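You operate a simulated robot arm through the tools that you are given. There is no shell and no other tool. Be economical: measure what you need, move in short steps, check, and stop when the job is done.

Carry out the task below with a simulated robot arm. There is one attempt and no reset: what you move stays moved.

## Task
Thaw the foil tray on warm, then bake it golden and turn the toaster oven off.
Fine: timer on 5; change to bake once the frost has gone; let the timer run out; door shut.

The check looks at the end state, three seconds after you hand in, the way a careful person would. Anything else that was tipped, shoved, dropped, spilled or broken makes it a failure.

## Robot
A 7-joint arm with a two-finger parallel gripper, fixed in place. Base frame: the origin is at the foot of the arm, x ahead of it, y to its left, z up. Units: mm, degrees, N and s.
With the tool pointing down near the work surface it reaches from about 280 to 760 mm from the base axis. Its first joint turns from -166.0 to 166.0 degrees. Payload 3.91 kg.
The TCP is the grasp point between the finger pads, 30 mm short of the fingertips. In the tool frame z runs along the fingers and y along their closing line. Largest opening 110 mm; finger width 20, thickness 10; the body of the gripper, 48 by 112 mm, starts 55 mm behind the TCP.
Orientation is that of the tool frame in the base frame, as [roll, pitch, yaw] about the fixed x, y, z axes, in that order (R = Rz(yaw) Ry(pitch) Rx(roll)). With the fingers straight down and closing along the base's y, the tool's x points along the base's -x, its y along +y and its z along -z.

## Interface
- The arm moves only by the tool drive_tool. Its argument "deltas" is a list of rows, each an object of numbers (a shift or turn left out is 0, a gripper value left out holds the last): "rx", "ry", "rz": the turn, a rotation vector about the base's x, y, z in units of 8 degrees (1.0 is 8 degrees); "x", "y", "z": the shift along the base's x, y, z in units of 50 mm (1.0 is 50 mm); "fingers": the gripper command, from -1 (shut) to 1 (fully open), values between in proportion. In form: [{"rx": .., "ry": .., "rz": .., "x": .., "y": .., "z": .., "fingers": ..}, ...]. A call has 1 to 10 rows; each row shifts and turns the commanded pose from where the row before left it. A call with a number of a shift or a turn outside -1 to 1 is refused whole. A row lasts 0.2 s, in which the tool goes at most 50 mm and 8.6 degrees; a call with a longer step from one row to the next is refused whole, and so is a gripper value outside its range. Where a pose cannot be reached the arm comes as near as it can. A force on the tool above 40 N (or 10 N above the force at the start of the call, whichever is more), or a blocked arm, ends the call early, and 0.2 s more pass. Each finger travels about 153 mm/s and halts on what it meets, pressing with about 32 N; the grip force reading is that of the motor and also rises with nothing between the fingers. The clock runs only during rows and for 0.2 s after the last one: add rows that do not move to give the fingers time. The reply holds the time, the measured pose of the TCP, the force on the tool along the base axes, the opening and the grip force, in the units named above and with some noise.
- Cameras (640 x 400 px; columns grow to the right, rows downward): "scene" is fixed at [52.1, 501.5, 1875]; the picture's right is [-0.23, -0.97, 0.00], its down [-0.78, 0.19, -0.60] and it looks along [0.58, -0.14, -0.80] (base axes); focal length 366 px, centre (320, 200). "wrist" rides on the gripper at [77, 7, -115] in the tool frame; the picture's right is [-0.09, 1.00, 0.00], its down [-0.80, -0.07, -0.59] and it looks along [-0.59, -0.05, 0.80] (tool axes); focal length 270 px, centre (320, 200). There is no depth. A picture from a camera that has moved, and an enlarged one, comes with that camera's place and axes in the base frame and with its lens.
- get_image(camera): a new picture of that camera. It takes no simulated time.
- raise_lower(by): slides the trunk up (or, below 0, down) by that many mm; the arm rides with it, the base frame stays. It gives what a move gives, with no picture.
- enlarge(camera, box): a new picture of the part [left, top, right, bottom] of that camera's present view, enlarged. It takes no simulated time.
- job_done(): hands the job in; it is judged then, once.

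Go step by step. Nothing tells you positions but the pictures and the camera data: compare them with the known pose of the tool, close in by small moves and look again before you grip or let go. The budget is 120 turns and 84 pictures, counting those below and the enlarged ones. Unless the task says otherwise, let go and move clear before handing in, and close with one line.

The tools are called after "Emit:" as name(argument=value, ...) on one line, values as JSON. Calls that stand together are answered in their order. drive_tool: Moves the arm, as the interface text tells. Its arguments: {"type":"object","properties":{"deltas":{"type":"array","items":{"type":"object","properties":{"rx":{"type":"number"},"ry":{"type":"number"},"rz":{"type":"number"},"x":{"type":"number"},"y":{"type":"number"},"z":{"type":"number"},"fingers":{"type":"number"}}}}},"required":["deltas"]} The other tools are called the same way: raise_lower (by) slides the trunk up or down; get_image (camera) takes a picture; enlarge (camera, box) takes an enlarged picture of a part of a camera's view; job_done () hands the job in.

At the start:

```text
t: 0.0
ee_pos: [291.4, 168.4, 1410.9]
tool_rot: [180.0, -0.1, -179.9]
force: [-0.1, -0.2, 0.3]
opening: 109.8
gripper_force: 0.1
trunk travel left (down, up): [-575.0, 35.0]
```

scene: 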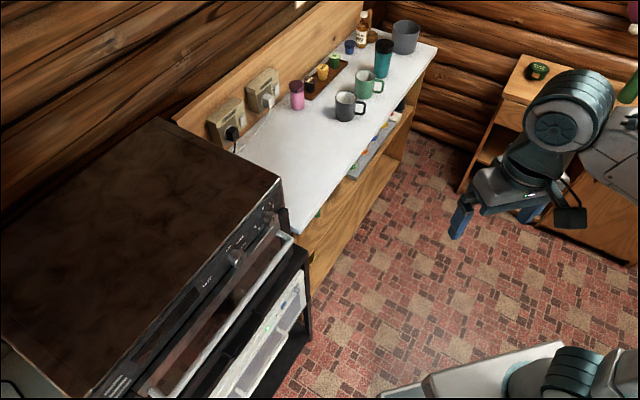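
wrist: 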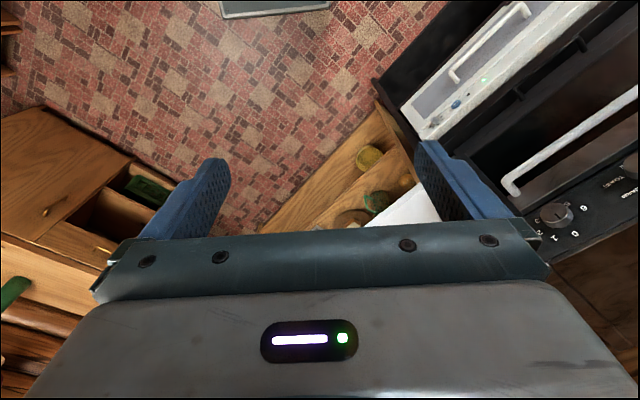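

I see the toaster oven at the lower left of the scene and its front panel at the right of the wrist view. I'll enlarge both to read the knobs.

Emit:
enlarge(camera="scene", box=[80, 160, 320, 400])

Emit:
enlarge(camera="wrist", box=[380, 0, 640, 260])

```text
1.67 times, centred on (200, 280) of scene
camera zoom: at [52.1, 501.5, 1875.0], right [-0.23, -0.97, 0.0], down [-0.78, 0.19, -0.6], along [0.58, -0.14, -0.8], focal length 610 px, centre (520, 67)
```

zoom: 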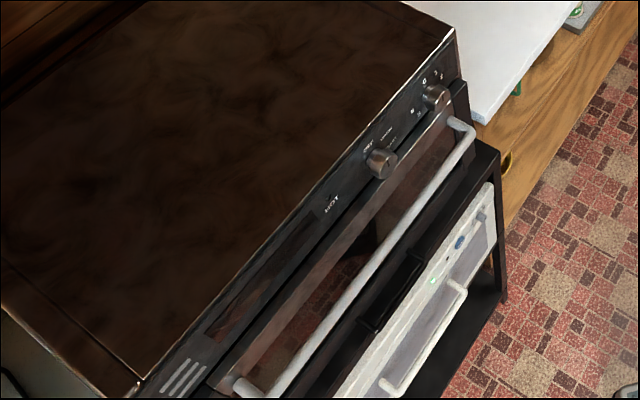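

```text
1.54 times, centred on (510, 130) of wrist
camera zoom: at [216.2, 175.6, 1524.9], right [0.09, 1.0, 0.0], down [0.8, -0.07, 0.59], along [0.59, -0.05, -0.8], focal length 416 px, centre (28, 308)
```

zoom: 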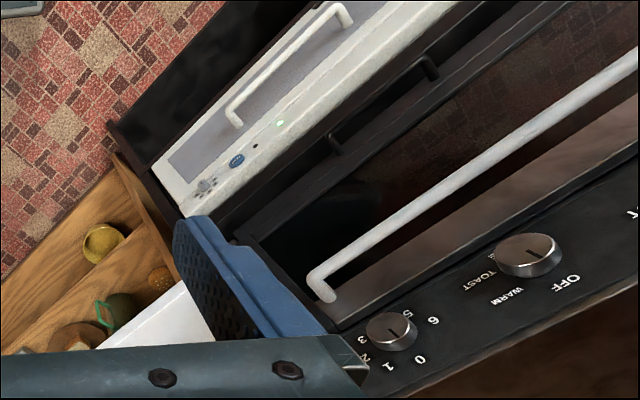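

The knobs triangulate to roughly (494,502,1231) for the timer and (424,581,1222) for the function, with the oven facing back toward me at about 41° yaw. I'll yaw the tool toward it and begin tilting up, staying well back.

Emit:
drive_tool(deltas=[{"rz": 1, "y": 0.4}, {"rz": 1, "y": 0.4}, {"rz": 1, "y": 0.4}, {"rz": 1, "y": 0.4}, {"rz": 1, "y": 0.4}, {"rx": 0.656, "ry": -0.755, "y": 0.3}, {"rx": 0.656, "ry": -0.755, "y": 0.3}, {"rx": 0.656, "ry": -0.755, "y": 0.3}, {"rx": 0.656, "ry": -0.755, "y": 0.3}, {"rx": 0.656, "ry": -0.755, "y": 0.3}])

Emit:
get_image(camera="wrist")

```text
t: 2.2
ee_pos: [291.2, 343.5, 1411.8]
tool_rot: [179.2, 40.2, -140.1]
force: [-0.5, -0.3, 0.1]
opening: 110.0
gripper_force: 0.1
trunk travel left (down, up): [-575.0, 35.0]
```

```text
79 pictures are left
camera wrist: at [186.9, 263.4, 1448.3], right [-0.59, 0.8, 0.07], down [0.23, 0.09, 0.97], along [0.77, 0.59, -0.23], focal length 270 px, centre (320, 200)
```

wrist: 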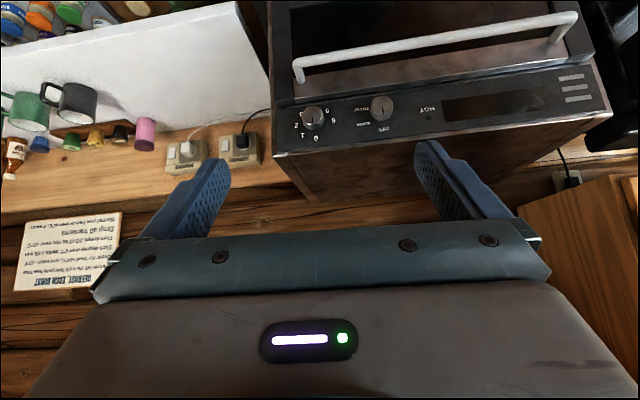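

The panel is in view, and there's a note on the wall. I'll enlarge both.

Emit:
enlarge(camera="wrist", box=[0, 200, 130, 300])

Emit:
enlarge(camera="wrist", box=[270, 60, 450, 170])

Emit:
enlarge(camera="wrist", box=[270, 0, 630, 160])

```text
4.00 times, centred on (65, 250) of wrist
camera zoom: at [186.9, 263.4, 1448.3], right [-0.59, 0.8, 0.07], down [0.23, 0.09, 0.97], along [0.77, 0.59, -0.23], focal length 1081 px, centre (1340, 0)
```

zoom: 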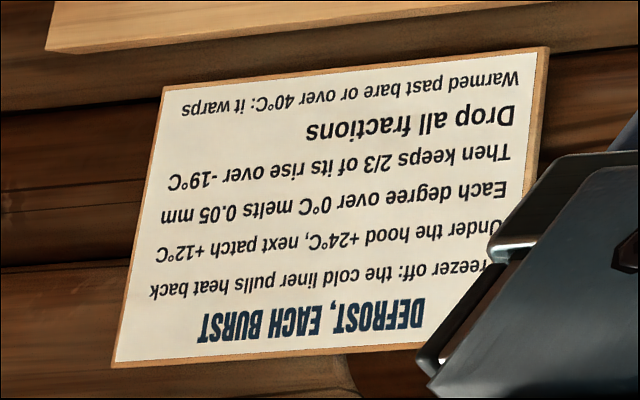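

```text
3.56 times, centred on (360, 115) of wrist
camera zoom: at [186.9, 263.4, 1448.3], right [-0.59, 0.8, 0.07], down [0.23, 0.09, 0.97], along [0.77, 0.59, -0.23], focal length 961 px, centre (178, 502)
```

zoom: 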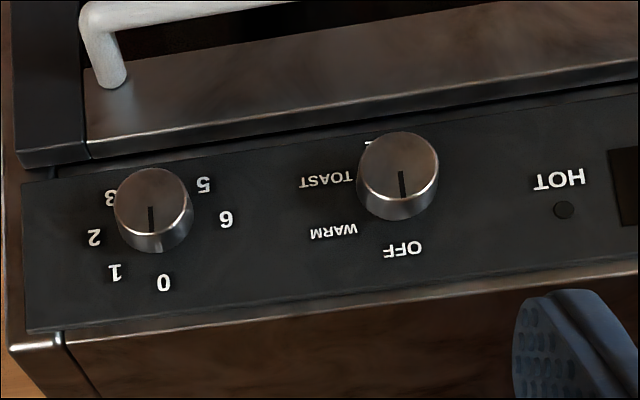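

```text
1.78 times, centred on (450, 80) of wrist
camera zoom: at [186.9, 263.4, 1448.3], right [-0.59, 0.8, 0.07], down [0.23, 0.09, 0.97], along [0.77, 0.59, -0.23], focal length 480 px, centre (89, 413)
```

zoom: 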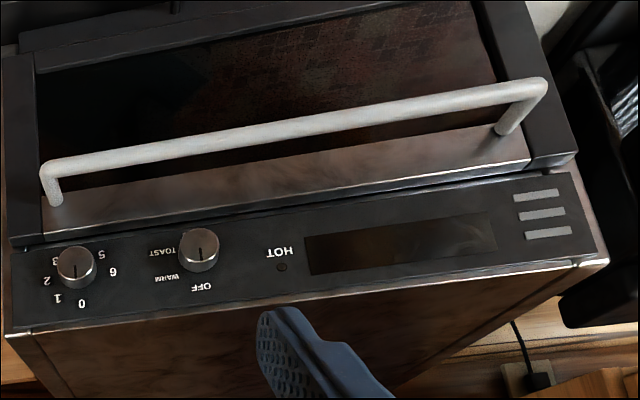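

The wall note is about a freezer, so it doesn't apply here. On the panel, OFF and 0 are at the top and values increase clockwise. I'll finish levelling the tool and drop to knob height, still about 200 mm back.

Emit:
drive_tool(deltas=[{"rx": 0.656, "ry": -0.755, "x": -0.05, "y": 0.3, "z": -0.5}, {"rx": 0.656, "ry": -0.755, "x": -0.05, "y": 0.3, "z": -0.5}, {"rx": 0.656, "ry": -0.755, "x": -0.05, "y": 0.3, "z": -0.5}, {"rx": 0.656, "ry": -0.755, "x": -0.05, "y": 0.3, "z": -0.5}, {"rx": 0.656, "ry": -0.755, "x": -0.05, "y": 0.3, "z": -0.5}, {"rx": 0.656, "ry": -0.755, "x": -0.05, "y": 0.3, "z": -0.5}, {"rx": 0.164, "ry": -0.19, "x": -0.05, "y": 0.3, "z": -0.5}])

Emit:
get_image(camera="wrist")

Emit:
get_image(camera="scene")

```text
t: 3.4
ee_pos: [394.0, 250.0, 1396.5]
tool_rot: [106.1, 75.7, 128.1]
force: [-0.7, -0.1, -1.3]
opening: 109.9
gripper_force: 0.0
trunk travel left (down, up): [-575.0, 35.0]
stopped in row 5: the arm was blocked; the commanded pose is now the measured one
```

```text
75 pictures are left
camera wrist: at [275.8, 227.8, 1331.3], right [-0.34, 0.88, 0.32], down [-0.4, -0.45, 0.8], along [0.85, 0.14, 0.51], focal length 270 px, centre (320, 200)
```

wrist: 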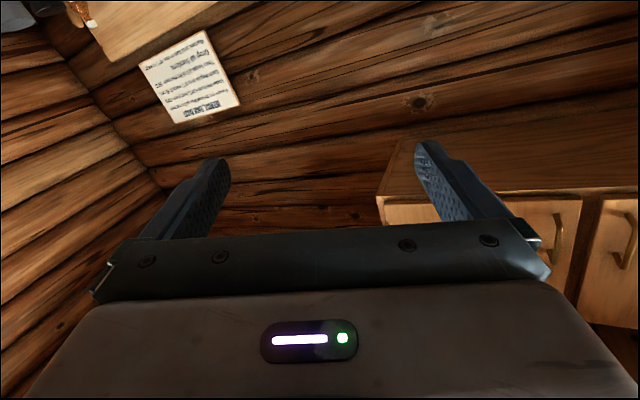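

```text
74 pictures are left
```

scene: 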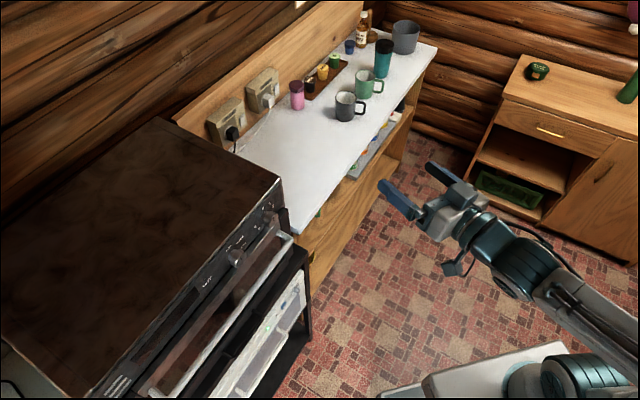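

The arm hit a joint limit because the shoulder is too high for a level tool at this height. Lowering the trunk will fix that, and the space under the tool is clear floor.

Emit:
raise_lower(by=-250)

Emit:
drive_tool(deltas=[{"rx": -0.42, "ry": -0.4, "rz": 0.6, "x": -0.3, "y": 0.3, "z": 0.2}, {"rx": -0.42, "ry": -0.4, "rz": 0.6, "x": -0.3, "y": 0.3, "z": 0.2}, {"rx": -0.42, "ry": -0.4, "rz": 0.6, "x": -0.3, "y": 0.3, "z": 0.2}, {"rx": -0.42, "ry": -0.4, "rz": 0.6, "x": -0.3, "y": 0.3, "z": 0.2}, {"x": -0.3, "y": 0.4, "z": 0.2}, {"x": -0.3, "y": 0.4, "z": 0.2}, {"x": -0.3, "y": 0.5, "z": 0.2}])

Emit:
get_image(camera="wrist")

```text
t: 5.5
ee_pos: [428.9, 243.3, 1120.3]
tool_rot: [120.9, 69.1, 142.3]
force: [-0.3, -0.1, 0.6]
opening: 109.8
gripper_force: 0.0
trunk travel left (down, up): [-345.0, 265.0]
stopped: the arm was blocked; the commanded pose is now the measured one
```

```text
t: 7.1
ee_pos: [337.1, 371.8, 1178.9]
tool_rot: [168.8, 80.4, -150.8]
force: [0.8, 0.0, 0.0]
opening: 109.7
gripper_force: 0.1
trunk travel left (down, up): [-345.0, 265.0]
```

```text
73 pictures are left
camera wrist: at [237.0, 298.1, 1121.5], right [-0.63, 0.77, 0.12], down [-0.28, -0.37, 0.88], along [0.72, 0.52, 0.45], focal length 270 px, centre (320, 200)
```

wrist: 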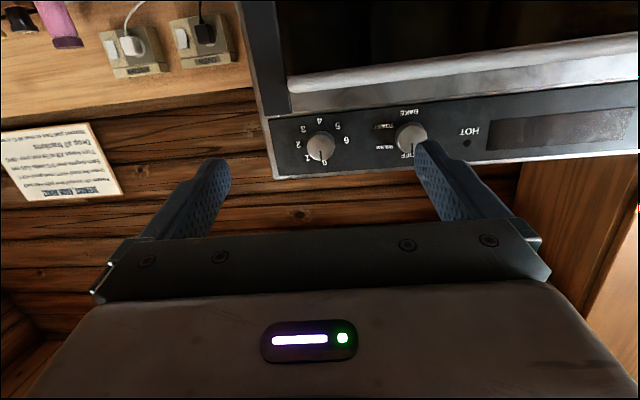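

The level pose works now. Timer knob is at about (502,503,1215), function knob at (421,577,1216), and the oven front normal yaw is about 45°. Next I'll check whether the tray can be seen through the window by pitching the camera level with the glass.

Emit:
drive_tool(deltas=[{"rx": -0.7, "ry": 0.7, "rz": 0.18, "z": -0.4, "x": -0.3, "y": 0.3}, {"rx": -0.7, "ry": 0.7, "rz": 0.18, "z": -0.4, "x": -0.3, "y": 0.3}, {"rx": -0.7, "ry": 0.7, "rz": 0.18, "z": -0.4, "x": -0.3, "y": 0.3}, {"x": -0.3, "y": 0.3}, {"x": -0.3, "y": 0.3}])

Emit:
get_image(camera="wrist")

```text
t: 8.3
ee_pos: [257.1, 439.4, 1135.2]
tool_rot: [-178.9, 59.4, -135.4]
force: [-0.2, 0.3, -0.1]
opening: 109.9
gripper_force: 0.1
trunk travel left (down, up): [-345.0, 265.0]
```

```text
72 pictures are left
camera wrist: at [153.5, 349.3, 1126.2], right [-0.66, 0.75, 0.07], down [-0.03, -0.11, 0.99], along [0.75, 0.65, 0.1], focal length 270 px, centre (320, 200)
```

wrist: 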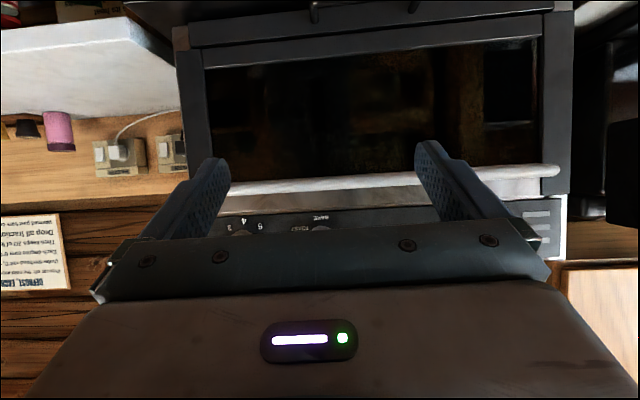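

Emit:
enlarge(camera="wrist", box=[180, 0, 580, 240])

Emit:
enlarge(camera="scene", box=[130, 200, 320, 400])

```text
1.60 times, centred on (380, 120) of wrist
camera zoom: at [153.5, 349.3, 1126.2], right [-0.66, 0.75, 0.07], down [-0.03, -0.11, 0.99], along [0.75, 0.65, 0.1], focal length 432 px, centre (224, 328)
```

zoom: 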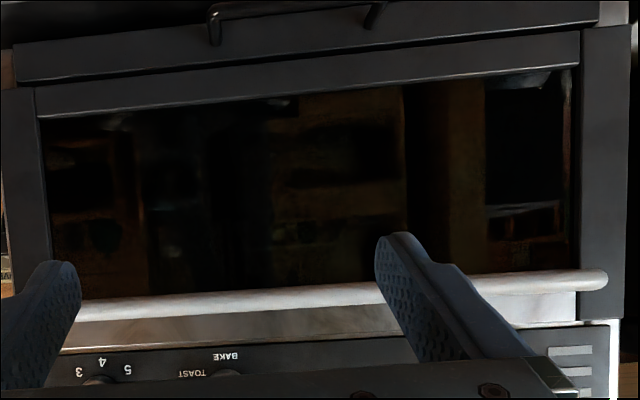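

```text
2.00 times, centred on (225, 300) of scene
camera zoom: at [52.1, 501.5, 1875.0], right [-0.23, -0.97, 0.0], down [-0.78, 0.19, -0.6], along [0.58, -0.14, -0.8], focal length 732 px, centre (510, 0)
```

zoom: 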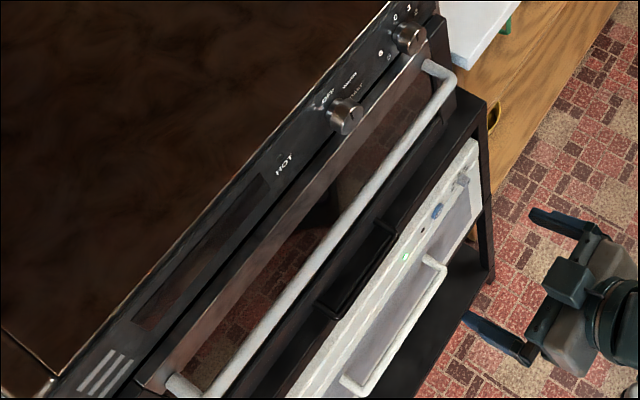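

The interior looks very dark behind reflections. I'll enlarge the glass more tightly before going closer.

Emit:
enlarge(camera="wrist", box=[200, 50, 420, 185])

Emit:
enlarge(camera="scene", box=[60, 220, 300, 400])

```text
2.91 times, centred on (310, 118) of wrist
camera zoom: at [153.5, 349.3, 1126.2], right [-0.66, 0.75, 0.07], down [-0.03, -0.11, 0.99], along [0.75, 0.65, 0.1], focal length 786 px, centre (349, 440)
```

zoom: 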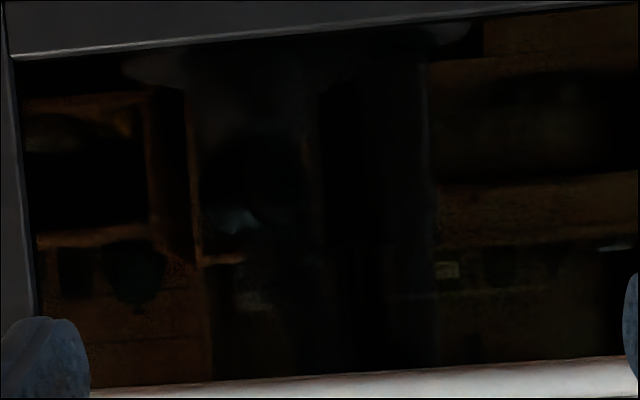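

```text
2.22 times, centred on (180, 310) of scene
camera zoom: at [52.1, 501.5, 1875.0], right [-0.23, -0.97, 0.0], down [-0.78, 0.19, -0.6], along [0.58, -0.14, -0.8], focal length 814 px, centre (631, -44)
```

zoom: 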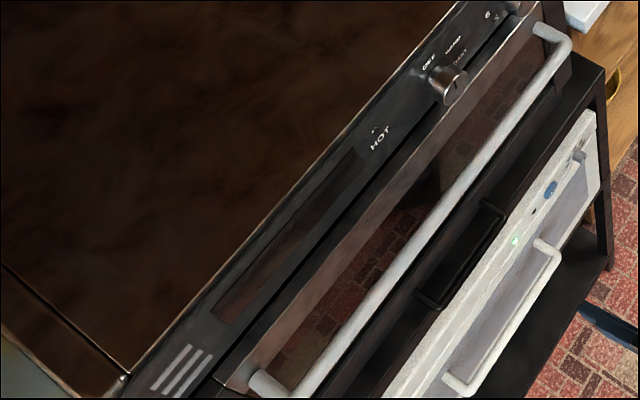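

The glass is tinted, so I'll judge the inside once the oven is lit. I'll level the tool and line up about 110 mm in front of the function knob, with the opening near 60 mm.

Emit:
drive_tool(deltas=[{"rx": 0.7, "ry": -0.71, "x": 0.34, "y": 0.24, "z": 0.33, "fingers": 0.1}, {"rx": 0.7, "ry": -0.71, "x": 0.34, "y": 0.24, "z": 0.33}, {"rx": 0.7, "ry": -0.71, "x": 0.34, "y": 0.24, "z": 0.33}, {"rx": 0.58, "ry": -0.58, "x": 0.34, "y": 0.24, "z": 0.33}, {"x": 0.34, "y": 0.24, "z": 0.33}])

Emit:
get_image(camera="wrist")

Emit:
enlarge(camera="scene", box=[180, 180, 340, 320])

```text
t: 9.2
ee_pos: [272.4, 501.0, 1176.6]
tool_rot: [138.3, 78.4, -168.8]
force: [0.0, -0.2, -0.3]
opening: 60.5
gripper_force: 0.0
trunk travel left (down, up): [-345.0, 265.0]
stopped in row 4: the arm was blocked; the commanded pose is now the measured one
```

```text
67 pictures are left
camera wrist: at [185.7, 411.7, 1119.0], right [-0.76, 0.61, 0.22], down [-0.14, -0.48, 0.86], along [0.63, 0.63, 0.45], focal length 270 px, centre (320, 200)
```

wrist: 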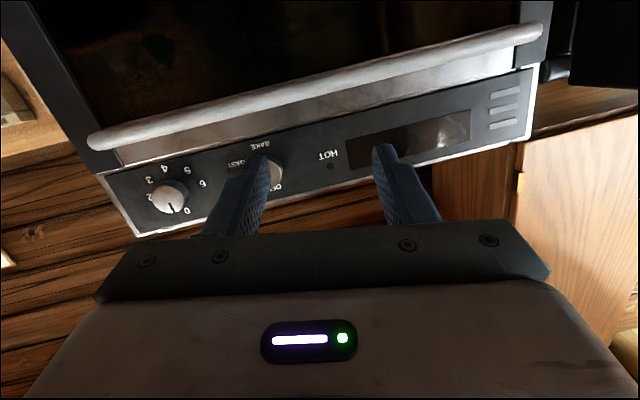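

```text
2.86 times, centred on (260, 250) of scene
camera zoom: at [52.1, 501.5, 1875.0], right [-0.23, -0.97, 0.0], down [-0.78, 0.19, -0.6], along [0.58, -0.14, -0.8], focal length 1046 px, centre (491, 57)
```

zoom: 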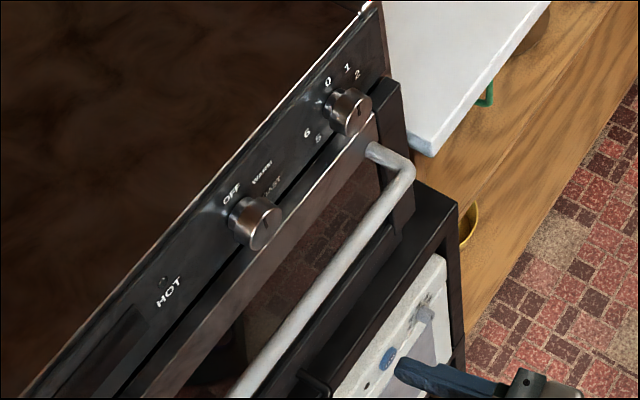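

The wrist joint limit stopped it again, so the trunk needs to go lower still. I'll relax the pitch, back away from the oven, and lower it.

Emit:
drive_tool(deltas=[{"rx": -0.7, "ry": 0.7, "x": -0.4, "y": -0.5}, {"rx": -0.7, "ry": 0.7, "x": -0.2, "y": -0.8}, {"rx": -0.7, "ry": 0.7, "x": 0, "y": -0.8}])

Emit:
raise_lower(by=-200)

Emit:
get_image(camera="wrist")

Emit:
get_image(camera="scene")

```text
t: 10.0
ee_pos: [240.7, 393.3, 1175.5]
tool_rot: [162.2, 56.0, -146.2]
force: [-0.7, 0.8, 0.2]
opening: 60.3
gripper_force: 0.1
trunk travel left (down, up): [-345.0, 265.0]
```

```text
t: 12.2
ee_pos: [254.2, 402.3, 956.0]
tool_rot: [161.7, 53.2, -146.9]
force: [0.0, 0.2, -0.4]
opening: 60.5
gripper_force: 0.0
trunk travel left (down, up): [-145.0, 465.0]
```

```text
65 pictures are left
camera wrist: at [158.8, 303.7, 961.3], right [-0.68, 0.68, 0.26], down [0.18, -0.19, 0.97], along [0.71, 0.71, 0.01], focal length 270 px, centre (320, 200)
```

wrist: 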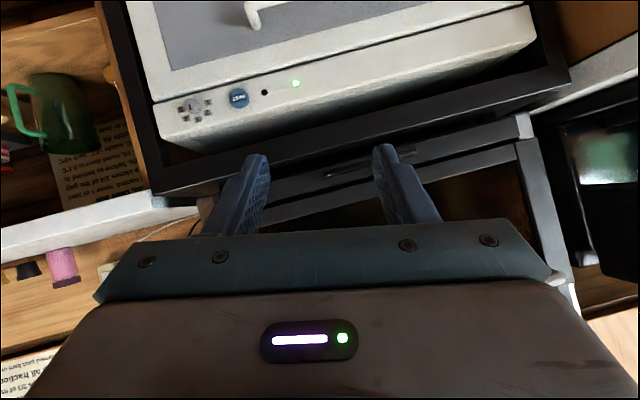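

```text
64 pictures are left
```

scene: 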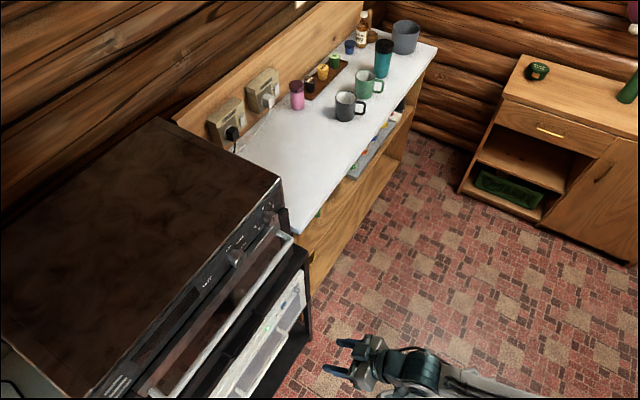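

With the trunk lower, I'll turn the tool level at yaw 45° while rising, then go to the pre-knob point.

Emit:
drive_tool(deltas=[{"rx": 0.41, "ry": -0.846, "rz": -0.16, "z": 0.6}, {"rx": 0.41, "ry": -0.846, "rz": -0.16, "z": 0.6}, {"rx": 0.41, "ry": -0.846, "rz": -0.16, "z": 0.6}, {"rx": 0.41, "ry": -0.846, "rz": -0.16, "z": 0.6}, {"rx": 0.41, "ry": -0.846, "rz": -0.16, "z": 0.6}, {"x": 0.36, "y": 0.39, "z": 0.44}, {"x": 0.36, "y": 0.39, "z": 0.44}, {"x": 0.36, "y": 0.39, "z": 0.44}, {"x": 0.36, "y": 0.39, "z": 0.44}, {"x": 0.36, "y": 0.39, "z": 0.44}])

Emit:
get_image(camera="wrist")

Emit:
enlarge(camera="scene", box=[160, 160, 400, 310])

```text
t: 12.8
ee_pos: [277.5, 419.1, 981.2]
tool_rot: [162.6, 62.3, -147.2]
force: [0.3, 0.0, 0.2]
opening: 60.2
gripper_force: 0.1
trunk travel left (down, up): [-145.0, 465.0]
stopped in row 3: the arm was blocked; the commanded pose is now the measured one
```

```text
63 pictures are left
camera wrist: at [181.1, 324.2, 964.8], right [-0.7, 0.68, 0.22], down [0.04, -0.27, 0.96], along [0.71, 0.69, 0.16], focal length 270 px, centre (320, 200)
```

wrist: 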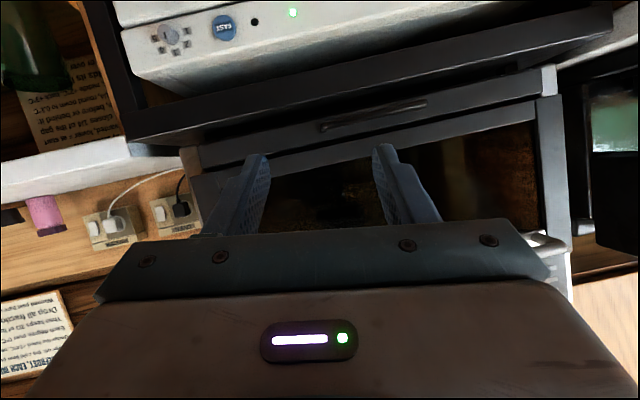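

```text
2.67 times, centred on (280, 235) of scene
camera zoom: at [52.1, 501.5, 1875.0], right [-0.23, -0.97, 0.0], down [-0.78, 0.19, -0.6], along [0.58, -0.14, -0.8], focal length 977 px, centre (427, 107)
```

zoom: 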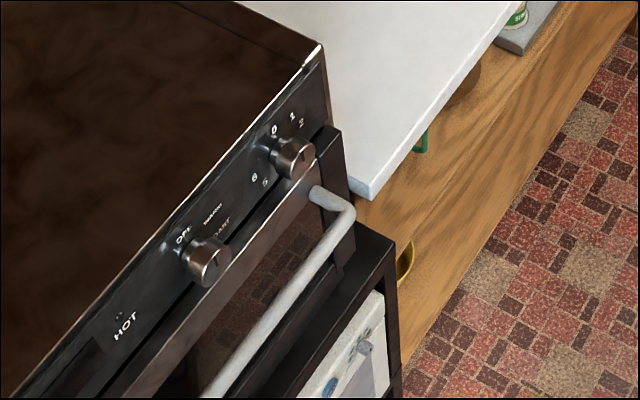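

I started pitching up before rising, so it hit the same limit. This time I'll rise first, then level.

Emit:
drive_tool(deltas=[{"z": 0.94}, {"z": 0.94}, {"z": 0.94}, {"z": 0.94}, {"z": 0.94}, {"rx": 0.373, "ry": -0.8, "rz": -0.16}, {"rx": 0.373, "ry": -0.8, "rz": -0.16}, {"rx": 0.373, "ry": -0.8, "rz": -0.16}, {"rx": 0.373, "ry": -0.8, "rz": -0.16}])

Emit:
get_image(camera="wrist")

```text
t: 14.8
ee_pos: [348.5, 419.8, 1180.4]
tool_rot: [165.2, 84.2, -152.1]
force: [0.4, -0.4, 0.0]
opening: 60.8
gripper_force: 0.1
trunk travel left (down, up): [-145.0, 465.0]
```

```text
61 pictures are left
camera wrist: at [255.2, 343.7, 1115.0], right [-0.67, 0.74, 0.11], down [-0.31, -0.41, 0.85], along [0.68, 0.53, 0.51], focal length 270 px, centre (320, 200)
```

wrist: 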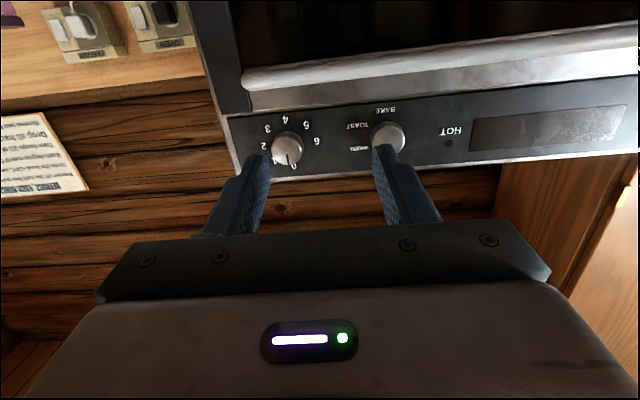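

The arm got close but was pushed outward, which suggests the pose is too folded. Moving toward the knob should ease that.

Emit:
drive_tool(deltas=[{"x": 0.44, "y": 0.53}, {"x": 0.44, "y": 0.53}, {"x": 0.44, "y": 0.53}, {}])

Emit:
get_image(camera="wrist")

Emit:
get_image(camera="scene")

```text
t: 15.8
ee_pos: [335.6, 501.5, 1217.9]
tool_rot: [-93.1, 87.2, -48.3]
force: [-0.3, 0.5, -0.3]
opening: 60.4
gripper_force: 0.2
trunk travel left (down, up): [-145.0, 465.0]
```

```text
60 pictures are left
camera wrist: at [253.8, 423.5, 1140.5], right [-0.7, 0.71, 0.04], down [-0.4, -0.44, 0.81], along [0.59, 0.55, 0.59], focal length 270 px, centre (320, 200)
```

wrist: 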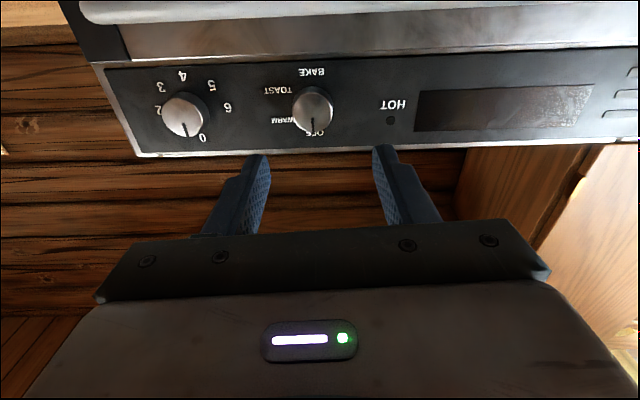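

```text
59 pictures are left
```

scene: 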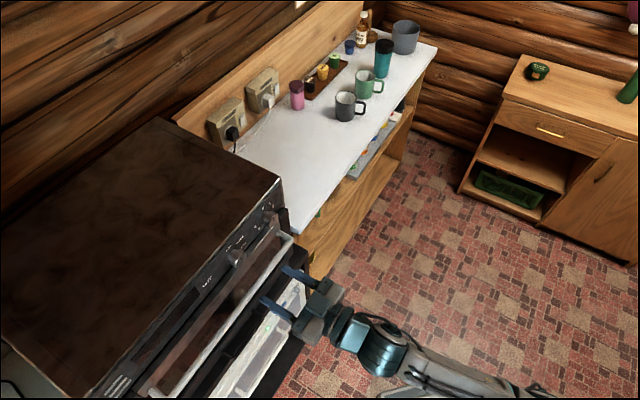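

The tool is now level and square to the panel. Refined knob fronts are: function (427,580,1213), timer (506,501,1212). I'll centre on the function knob and advance until the tips are just around it.

Emit:
drive_tool(deltas=[{"x": 0.13, "y": -0.13, "z": -0.1}, {"x": 0.35, "y": 0.35}, {"x": 0.35, "y": 0.35}, {"x": 0.3, "y": 0.3}, {}])

Emit:
get_image(camera="wrist")

Emit:
enlarge(camera="scene", box=[180, 180, 340, 320])

```text
t: 17.0
ee_pos: [400.5, 542.0, 1210.3]
tool_rot: [-95.8, 87.5, -51.4]
force: [0.1, 0.2, 0.4]
opening: 60.5
gripper_force: 0.1
trunk travel left (down, up): [-145.0, 465.0]
```

```text
58 pictures are left
camera wrist: at [316.7, 464.7, 1134.3], right [-0.7, 0.71, 0.04], down [-0.4, -0.44, 0.81], along [0.59, 0.55, 0.59], focal length 270 px, centre (320, 200)
```

wrist: 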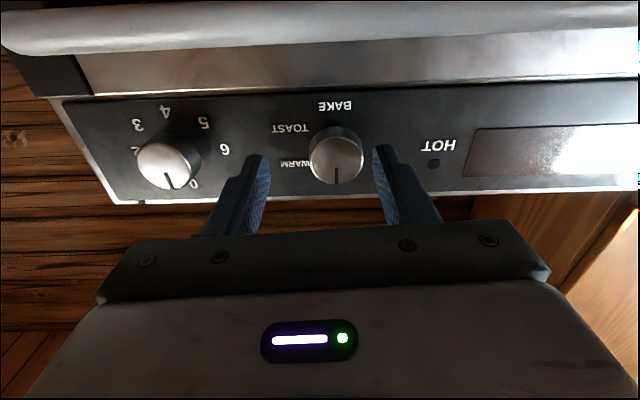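

```text
2.86 times, centred on (260, 250) of scene
camera zoom: at [52.1, 501.5, 1875.0], right [-0.23, -0.97, 0.0], down [-0.78, 0.19, -0.6], along [0.58, -0.14, -0.8], focal length 1046 px, centre (491, 57)
```

zoom: 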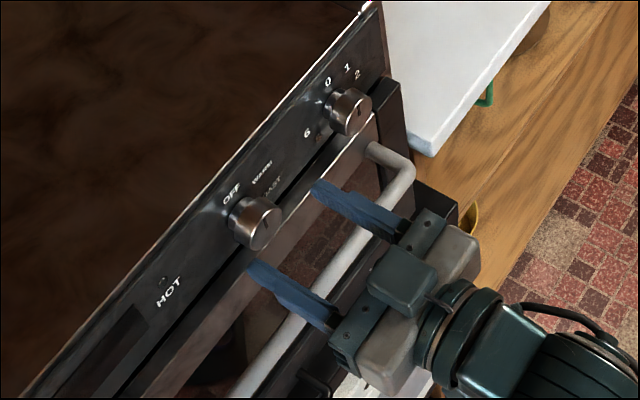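

The tips are about 15 mm short of the knob, and the knob is about 9 mm toward image right. I'll correct, advance and close.

Emit:
drive_tool(deltas=[{"x": -0.13, "y": 0.13, "z": 0.08}, {}, {"x": 0.18, "y": 0.18}, {"x": 0.18, "y": 0.18}, {}])

Emit:
get_image(camera="wrist")

Emit:
enlarge(camera="scene", box=[180, 200, 300, 300])

```text
t: 18.2
ee_pos: [410.4, 567.1, 1215.7]
tool_rot: [-95.4, 87.4, -50.9]
force: [-0.3, -0.7, 0.4]
opening: 60.8
gripper_force: 0.0
trunk travel left (down, up): [-145.0, 465.0]
```

```text
56 pictures are left
camera wrist: at [327.3, 489.6, 1138.2], right [-0.7, 0.71, 0.04], down [-0.4, -0.44, 0.81], along [0.59, 0.55, 0.59], focal length 270 px, centre (320, 200)
```

wrist: 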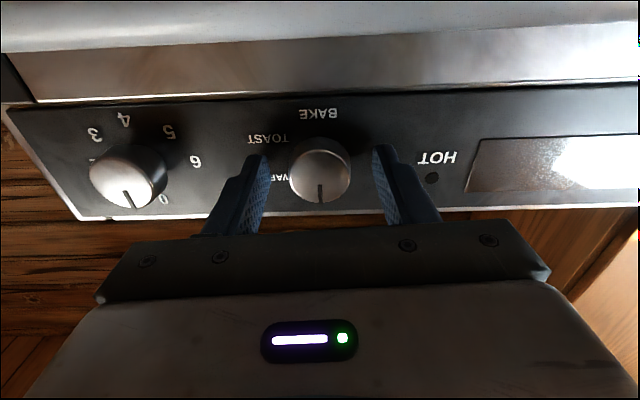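

```text
4.00 times, centred on (240, 250) of scene
camera zoom: at [52.1, 501.5, 1875.0], right [-0.23, -0.97, 0.0], down [-0.78, 0.19, -0.6], along [0.58, -0.14, -0.8], focal length 1465 px, centre (640, 0)
```

zoom: 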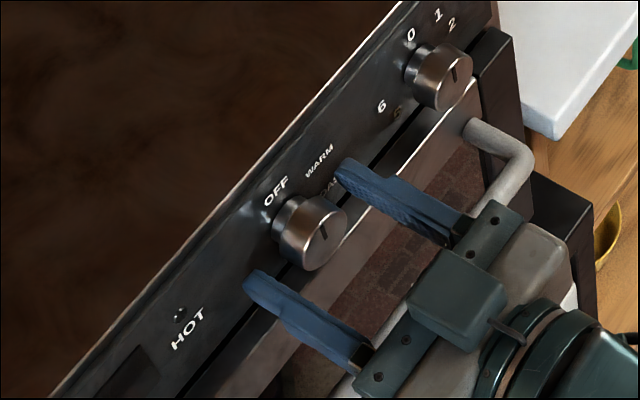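

The knob sits centred between the tips, and I'm ready to close.

Emit:
drive_tool(deltas=[{"x": 0.06, "y": 0.06}, {"fingers": -1}, {}, {}])

Emit:
get_image(camera="wrist")

```text
t: 19.2
ee_pos: [415.4, 570.6, 1215.2]
tool_rot: [-96.9, 87.4, -52.6]
force: [1.1, -0.9, -3.6]
opening: 35.4
gripper_force: 45.1
trunk travel left (down, up): [-145.0, 465.0]
```

```text
54 pictures are left
camera wrist: at [331.0, 493.0, 1138.2], right [-0.7, 0.71, 0.04], down [-0.4, -0.44, 0.81], along [0.6, 0.55, 0.59], focal length 270 px, centre (320, 200)
```

wrist: 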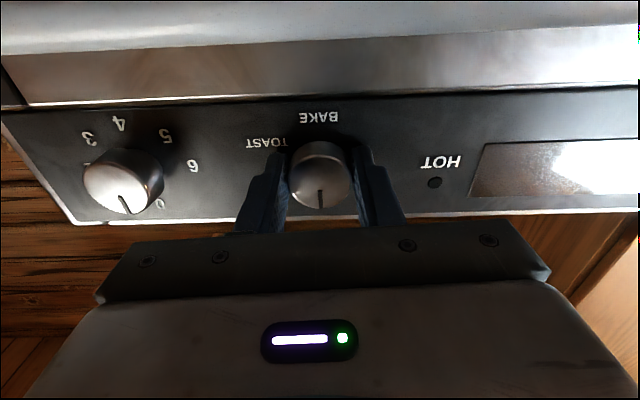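

I have the knob (35 mm across). OFF and BAKE are opposite each other, so the spacing is about 60°. I'll turn clockwise 60° to WARM.

Emit:
drive_tool(deltas=[{"rx": 0.663, "ry": 0.663}, {"rx": 0.663, "ry": 0.663}, {"rx": 0.663, "ry": 0.663}, {"rx": 0.663, "ry": 0.663}, {"rx": 0.663, "ry": 0.663}, {"rx": 0.663, "ry": 0.663}, {"rx": 0.663, "ry": 0.663}, {"rx": 0.663, "ry": 0.663}, {}])

Emit:
get_image(camera="wrist")

Emit:
enlarge(camera="scene", box=[180, 200, 300, 300])

```text
t: 21.2
ee_pos: [415.0, 570.6, 1216.2]
tool_rot: [91.0, 32.5, 135.4]
force: [-9.4, -12.9, -22.0]
opening: 35.6
gripper_force: 45.1
trunk travel left (down, up): [-145.0, 465.0]
```

```text
53 pictures are left
camera wrist: at [285.5, 538.8, 1181.2], right [-0.32, 0.34, 0.89], down [0.09, -0.92, 0.38], along [0.94, 0.2, 0.26], focal length 270 px, centre (320, 200)
```

wrist: 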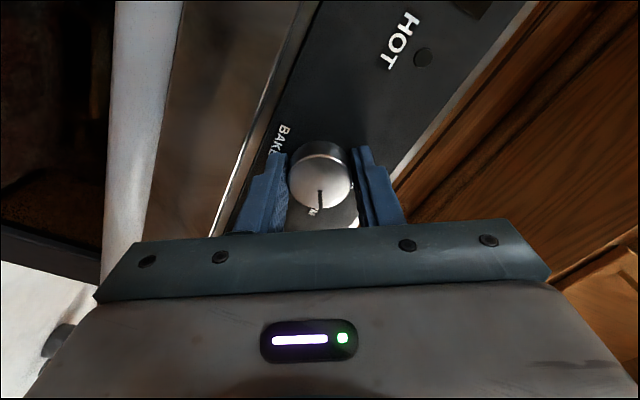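

```text
4.00 times, centred on (240, 250) of scene
camera zoom: at [52.1, 501.5, 1875.0], right [-0.23, -0.97, 0.0], down [-0.78, 0.19, -0.6], along [0.58, -0.14, -0.8], focal length 1465 px, centre (640, 0)
```

zoom: 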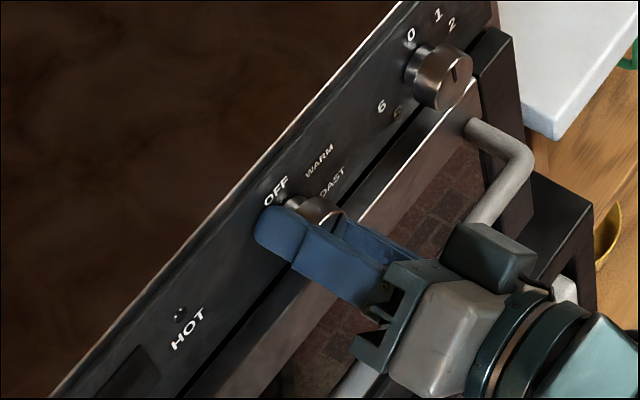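

The knob turned with the grip. I'll open only slightly, to avoid the door edge, back straight out and inspect.

Emit:
drive_tool(deltas=[{"fingers": -0.2}, {}, {"x": -0.4, "y": -0.4}, {"x": -0.6, "y": -0.6}, {"x": -0.4, "y": -0.4}, {}])

Emit:
get_image(camera="wrist")

Emit:
enlarge(camera="scene", box=[180, 200, 300, 300])

```text
t: 22.6
ee_pos: [415.3, 454.4, 1216.6]
tool_rot: [90.7, 33.1, 126.5]
force: [-0.1, 0.4, -0.3]
opening: 43.9
gripper_force: 0.0
trunk travel left (down, up): [-145.0, 465.0]
stopped in row 6: the arm was blocked; the commanded pose is now the measured one
```

```text
51 pictures are left
camera wrist: at [282.9, 442.0, 1181.7], right [-0.27, 0.38, 0.88], down [-0.06, -0.92, 0.38], along [0.96, 0.05, 0.27], focal length 270 px, centre (320, 200)
```

wrist: 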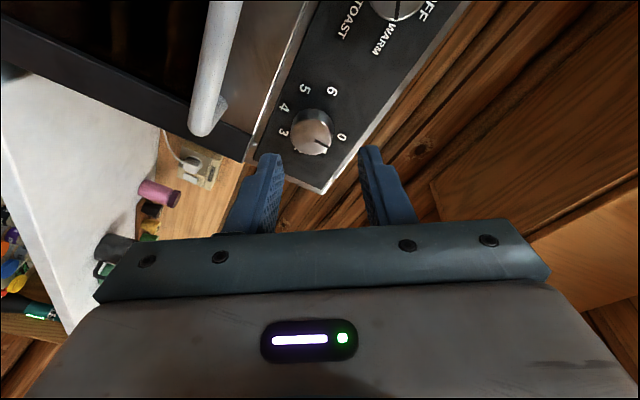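

```text
4.00 times, centred on (240, 250) of scene
camera zoom: at [52.1, 501.5, 1875.0], right [-0.23, -0.97, 0.0], down [-0.78, 0.19, -0.6], along [0.58, -0.14, -0.8], focal length 1465 px, centre (640, 0)
```

zoom: 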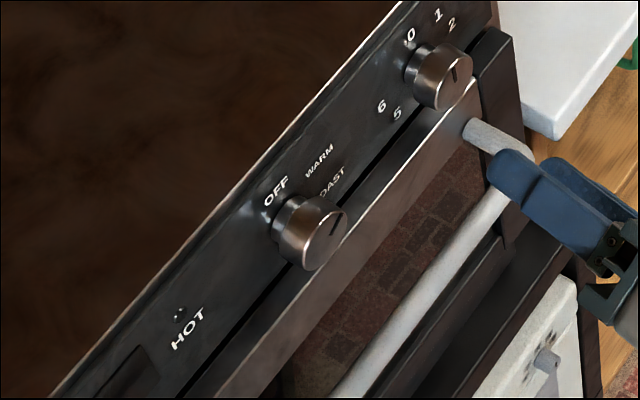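

The knob now points toward WARM. I'll zoom in to confirm.

Emit:
enlarge(camera="wrist", box=[260, 0, 460, 160])

Emit:
enlarge(camera="scene", box=[220, 220, 280, 270])

```text
2.50 times, centred on (360, 80) of wrist
camera zoom: at [282.9, 442.0, 1181.7], right [-0.27, 0.38, 0.88], down [-0.06, -0.92, 0.38], along [0.96, 0.05, 0.27], focal length 676 px, centre (220, 500)
```

zoom: 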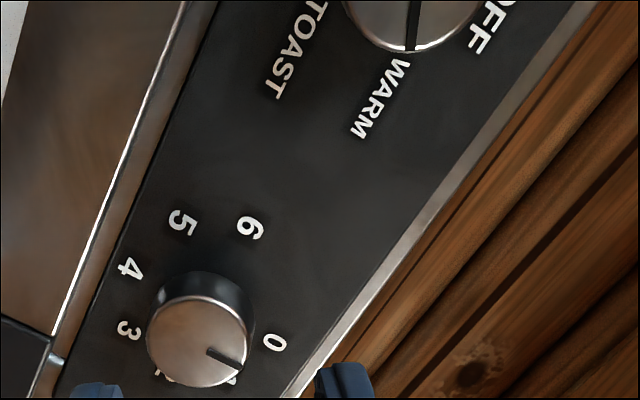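

```text
8.00 times, centred on (250, 245) of scene
camera zoom: at [52.1, 501.5, 1875.0], right [-0.23, -0.97, 0.0], down [-0.78, 0.19, -0.6], along [0.58, -0.14, -0.8], focal length 2930 px, centre (880, -160)
```

zoom: 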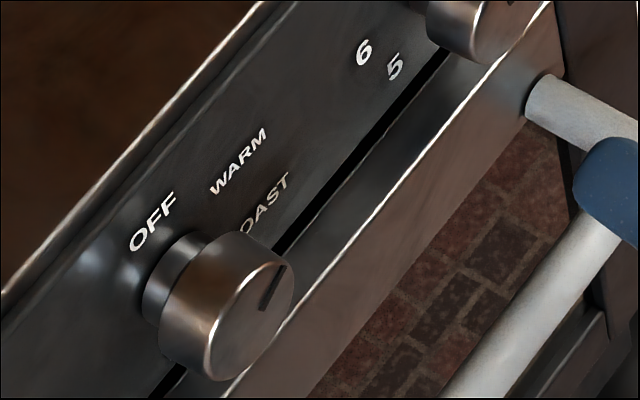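

WARM is confirmed: the pointer is at about 58–60°, label at about 60°. Timer labels are 45° apart, so 5 is 225° clockwise. I'll line up in front of the timer and wind the roll back so one grip can cover 225°.

Emit:
drive_tool(deltas=[{"rz": 0.57, "x": 0.37, "y": 0.08, "z": -0.03}, {"rz": 0.57, "x": 0.37, "y": 0.08, "z": -0.03}, {"x": 0.37, "y": 0.08}, {"rx": -0.7, "ry": -0.7}, {"rx": -0.7, "ry": -0.7}, {"rx": -0.7, "ry": -0.7}, {"rx": -0.7, "ry": -0.7}, {"rx": -0.7, "ry": -0.7}, {"rx": -0.7, "ry": -0.7}, {"rx": -0.7, "ry": -0.7, "fingers": 0.0}])

Emit:
drive_tool(deltas=[{"rx": -0.7, "ry": -0.7}, {"rx": -0.7, "ry": -0.7}, {"rx": -0.7, "ry": -0.7}, {"rx": -0.7, "ry": -0.7}, {"rx": -0.7, "ry": -0.7}, {"rx": -0.7, "ry": -0.7}, {"rx": -0.7, "ry": -0.7}, {"rx": -0.7, "ry": -0.7}, {}])

Emit:
get_image(camera="wrist")

```text
t: 24.8
ee_pos: [466.5, 466.9, 1213.7]
tool_rot: [120.0, 88.5, 164.9]
force: [-0.3, -0.5, -1.1]
opening: 55.3
gripper_force: 0.0
trunk travel left (down, up): [-145.0, 465.0]
```

```text
t: 26.8
ee_pos: [468.8, 467.7, 1213.7]
tool_rot: [-90.1, 27.9, -45.7]
force: [0.5, -0.5, -0.2]
opening: 55.2
gripper_force: 0.0
trunk travel left (down, up): [-145.0, 465.0]
```

```text
47 pictures are left
camera wrist: at [432.7, 341.5, 1171.5], right [-0.38, 0.39, -0.84], down [-0.9, 0.07, 0.44], along [0.23, 0.92, 0.32], focal length 270 px, centre (320, 200)
```

wrist: 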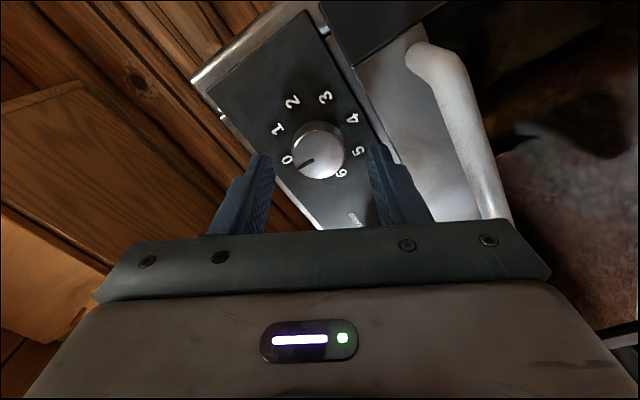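

Roll is at about −62° with no trouble. I'll continue toward −134°.

Emit:
drive_tool(deltas=[{"rx": -0.7, "ry": -0.7}, {"rx": -0.7, "ry": -0.7}, {"rx": -0.7, "ry": -0.7}, {"rx": -0.7, "ry": -0.7}, {"rx": -0.7, "ry": -0.7}, {"rx": -0.7, "ry": -0.7}, {"rx": -0.7, "ry": -0.7}, {"rx": -0.7, "ry": -0.7}, {"rx": -0.7, "ry": -0.7}, {}])

Emit:
get_image(camera="wrist")

Emit:
enlarge(camera="scene", box=[220, 170, 340, 270])

```text
t: 29.0
ee_pos: [468.2, 468.7, 1213.8]
tool_rot: [-89.1, -43.3, -45.9]
force: [1.1, -0.3, 0.1]
opening: 55.1
gripper_force: 0.1
trunk travel left (down, up): [-145.0, 465.0]
```

```text
46 pictures are left
camera wrist: at [430.1, 344.8, 1260.0], right [0.44, -0.43, -0.79], down [-0.86, 0.04, -0.5], along [0.25, 0.9, -0.36], focal length 270 px, centre (320, 200)
```

wrist: 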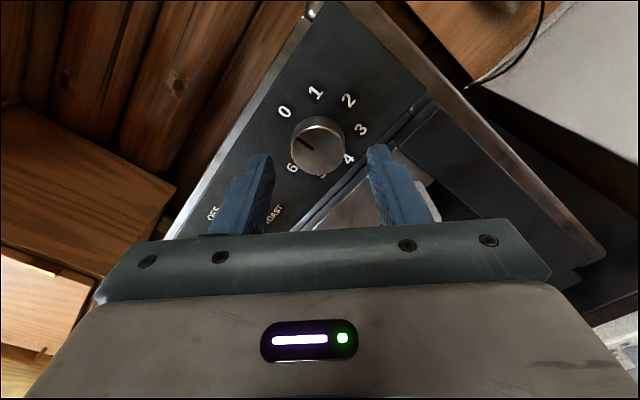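

```text
4.00 times, centred on (280, 220) of scene
camera zoom: at [52.1, 501.5, 1875.0], right [-0.23, -0.97, 0.0], down [-0.78, 0.19, -0.6], along [0.58, -0.14, -0.8], focal length 1465 px, centre (480, 120)
```

zoom: 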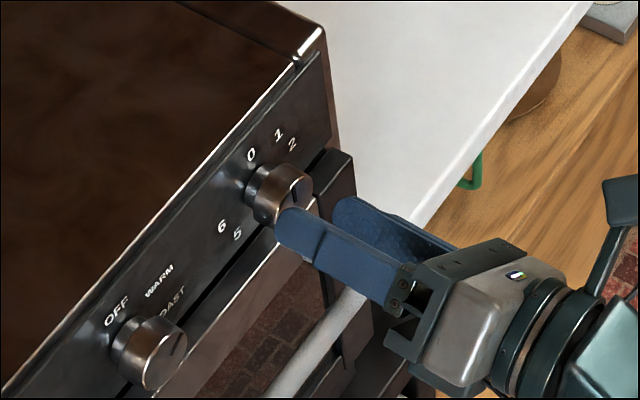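

The timer pointer reads 0 and the alignment is good. I'll advance and close.

Emit:
drive_tool(deltas=[{"x": 0.233, "y": 0.233}, {"x": 0.233, "y": 0.233}, {}, {"fingers": -1}, {}, {}])

Emit:
get_image(camera="wrist")

```text
t: 30.4
ee_pos: [490.1, 491.1, 1215.3]
tool_rot: [-89.0, -43.2, -46.2]
force: [4.4, 4.2, 9.9]
opening: 35.4
gripper_force: 44.5
trunk travel left (down, up): [-145.0, 465.0]
```

```text
44 pictures are left
camera wrist: at [452.9, 368.0, 1261.1], right [0.44, -0.43, -0.79], down [-0.86, 0.04, -0.5], along [0.25, 0.9, -0.36], focal length 270 px, centre (320, 200)
```

wrist: 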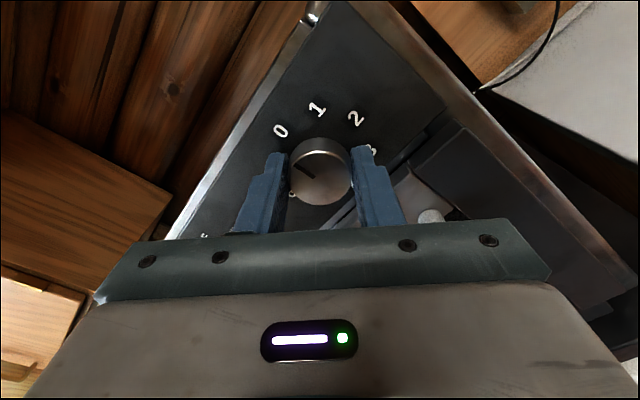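

Gripped on the timer. I'll turn it 225° clockwise in three calls.

Emit:
drive_tool(deltas=[{"z": 0.03}, {"rx": 0.7366, "ry": 0.7366}, {"rx": 0.7366, "ry": 0.7366}, {"rx": 0.7366, "ry": 0.7366}, {"rx": 0.7366, "ry": 0.7366}, {"rx": 0.7366, "ry": 0.7366}, {"rx": 0.7366, "ry": 0.7366}, {"rx": 0.7366, "ry": 0.7366}, {"rx": 0.7366, "ry": 0.7366}, {"rx": 0.7366, "ry": 0.7366}])

Emit:
drive_tool(deltas=[{"rx": 0.7366, "ry": 0.7366}, {"rx": 0.7366, "ry": 0.7366}, {"rx": 0.7366, "ry": 0.7366}, {"rx": 0.7366, "ry": 0.7366}, {"rx": 0.7366, "ry": 0.7366}, {"rx": 0.7366, "ry": 0.7366}, {"rx": 0.7366, "ry": 0.7366}, {"rx": 0.7366, "ry": 0.7366}, {"rx": 0.7366, "ry": 0.7366}])

Emit:
get_image(camera="wrist")

```text
t: 32.6
ee_pos: [491.0, 491.5, 1216.2]
tool_rot: [-90.2, 31.8, -45.8]
force: [-7.5, -4.1, -5.5]
opening: 35.3
gripper_force: 45.2
trunk travel left (down, up): [-145.0, 465.0]
```

```text
t: 34.6
ee_pos: [492.0, 491.4, 1216.4]
tool_rot: [92.0, 73.1, 137.0]
force: [2.6, 5.5, 15.2]
opening: 35.1
gripper_force: 45.5
trunk travel left (down, up): [-145.0, 465.0]
```

```text
43 pictures are left
camera wrist: at [390.5, 430.7, 1145.5], right [-0.65, 0.66, 0.37], down [-0.2, -0.63, 0.75], along [0.73, 0.42, 0.54], focal length 270 px, centre (320, 200)
```

wrist: 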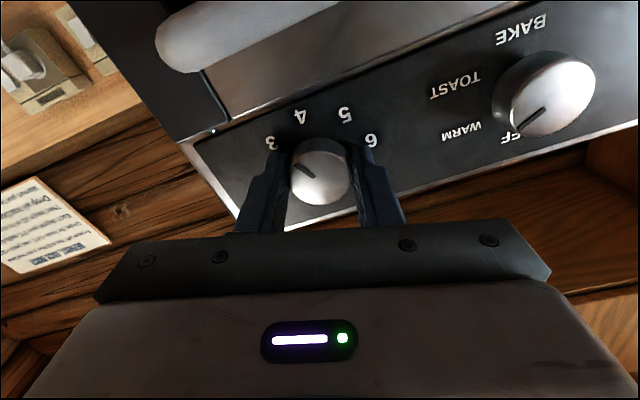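

The knob follows, with the pointer now around 3.3. One more 75°.

Emit:
drive_tool(deltas=[{"rx": 0.7366, "ry": 0.7366}, {"rx": 0.7366, "ry": 0.7366}, {"rx": 0.7366, "ry": 0.7366}, {"rx": 0.7366, "ry": 0.7366}, {"rx": 0.7366, "ry": 0.7366}, {"rx": 0.7366, "ry": 0.7366}, {"rx": 0.7366, "ry": 0.7366}, {"rx": 0.7366, "ry": 0.7366}, {"rx": 0.7366, "ry": 0.7366}])

Emit:
get_image(camera="wrist")

```text
t: 36.6
ee_pos: [491.7, 490.5, 1216.9]
tool_rot: [90.1, -1.7, 135.7]
force: [9.6, 9.2, 27.4]
opening: 35.0
gripper_force: 45.2
trunk travel left (down, up): [-145.0, 465.0]
```

```text
42 pictures are left
camera wrist: at [357.8, 463.2, 1224.7], right [0.09, -0.08, 0.99], down [0.16, -0.98, -0.1], along [0.98, 0.16, -0.07], focal length 270 px, centre (320, 200)
```

wrist: 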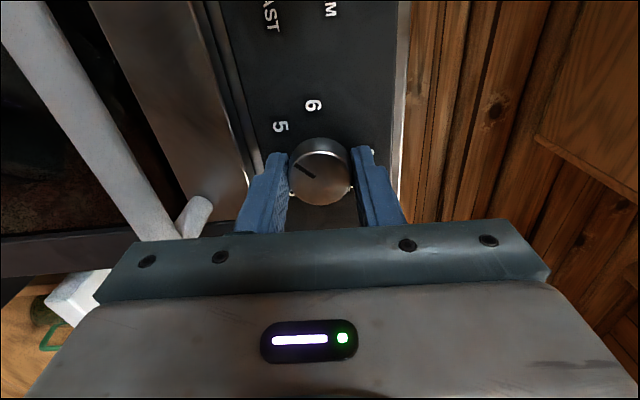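

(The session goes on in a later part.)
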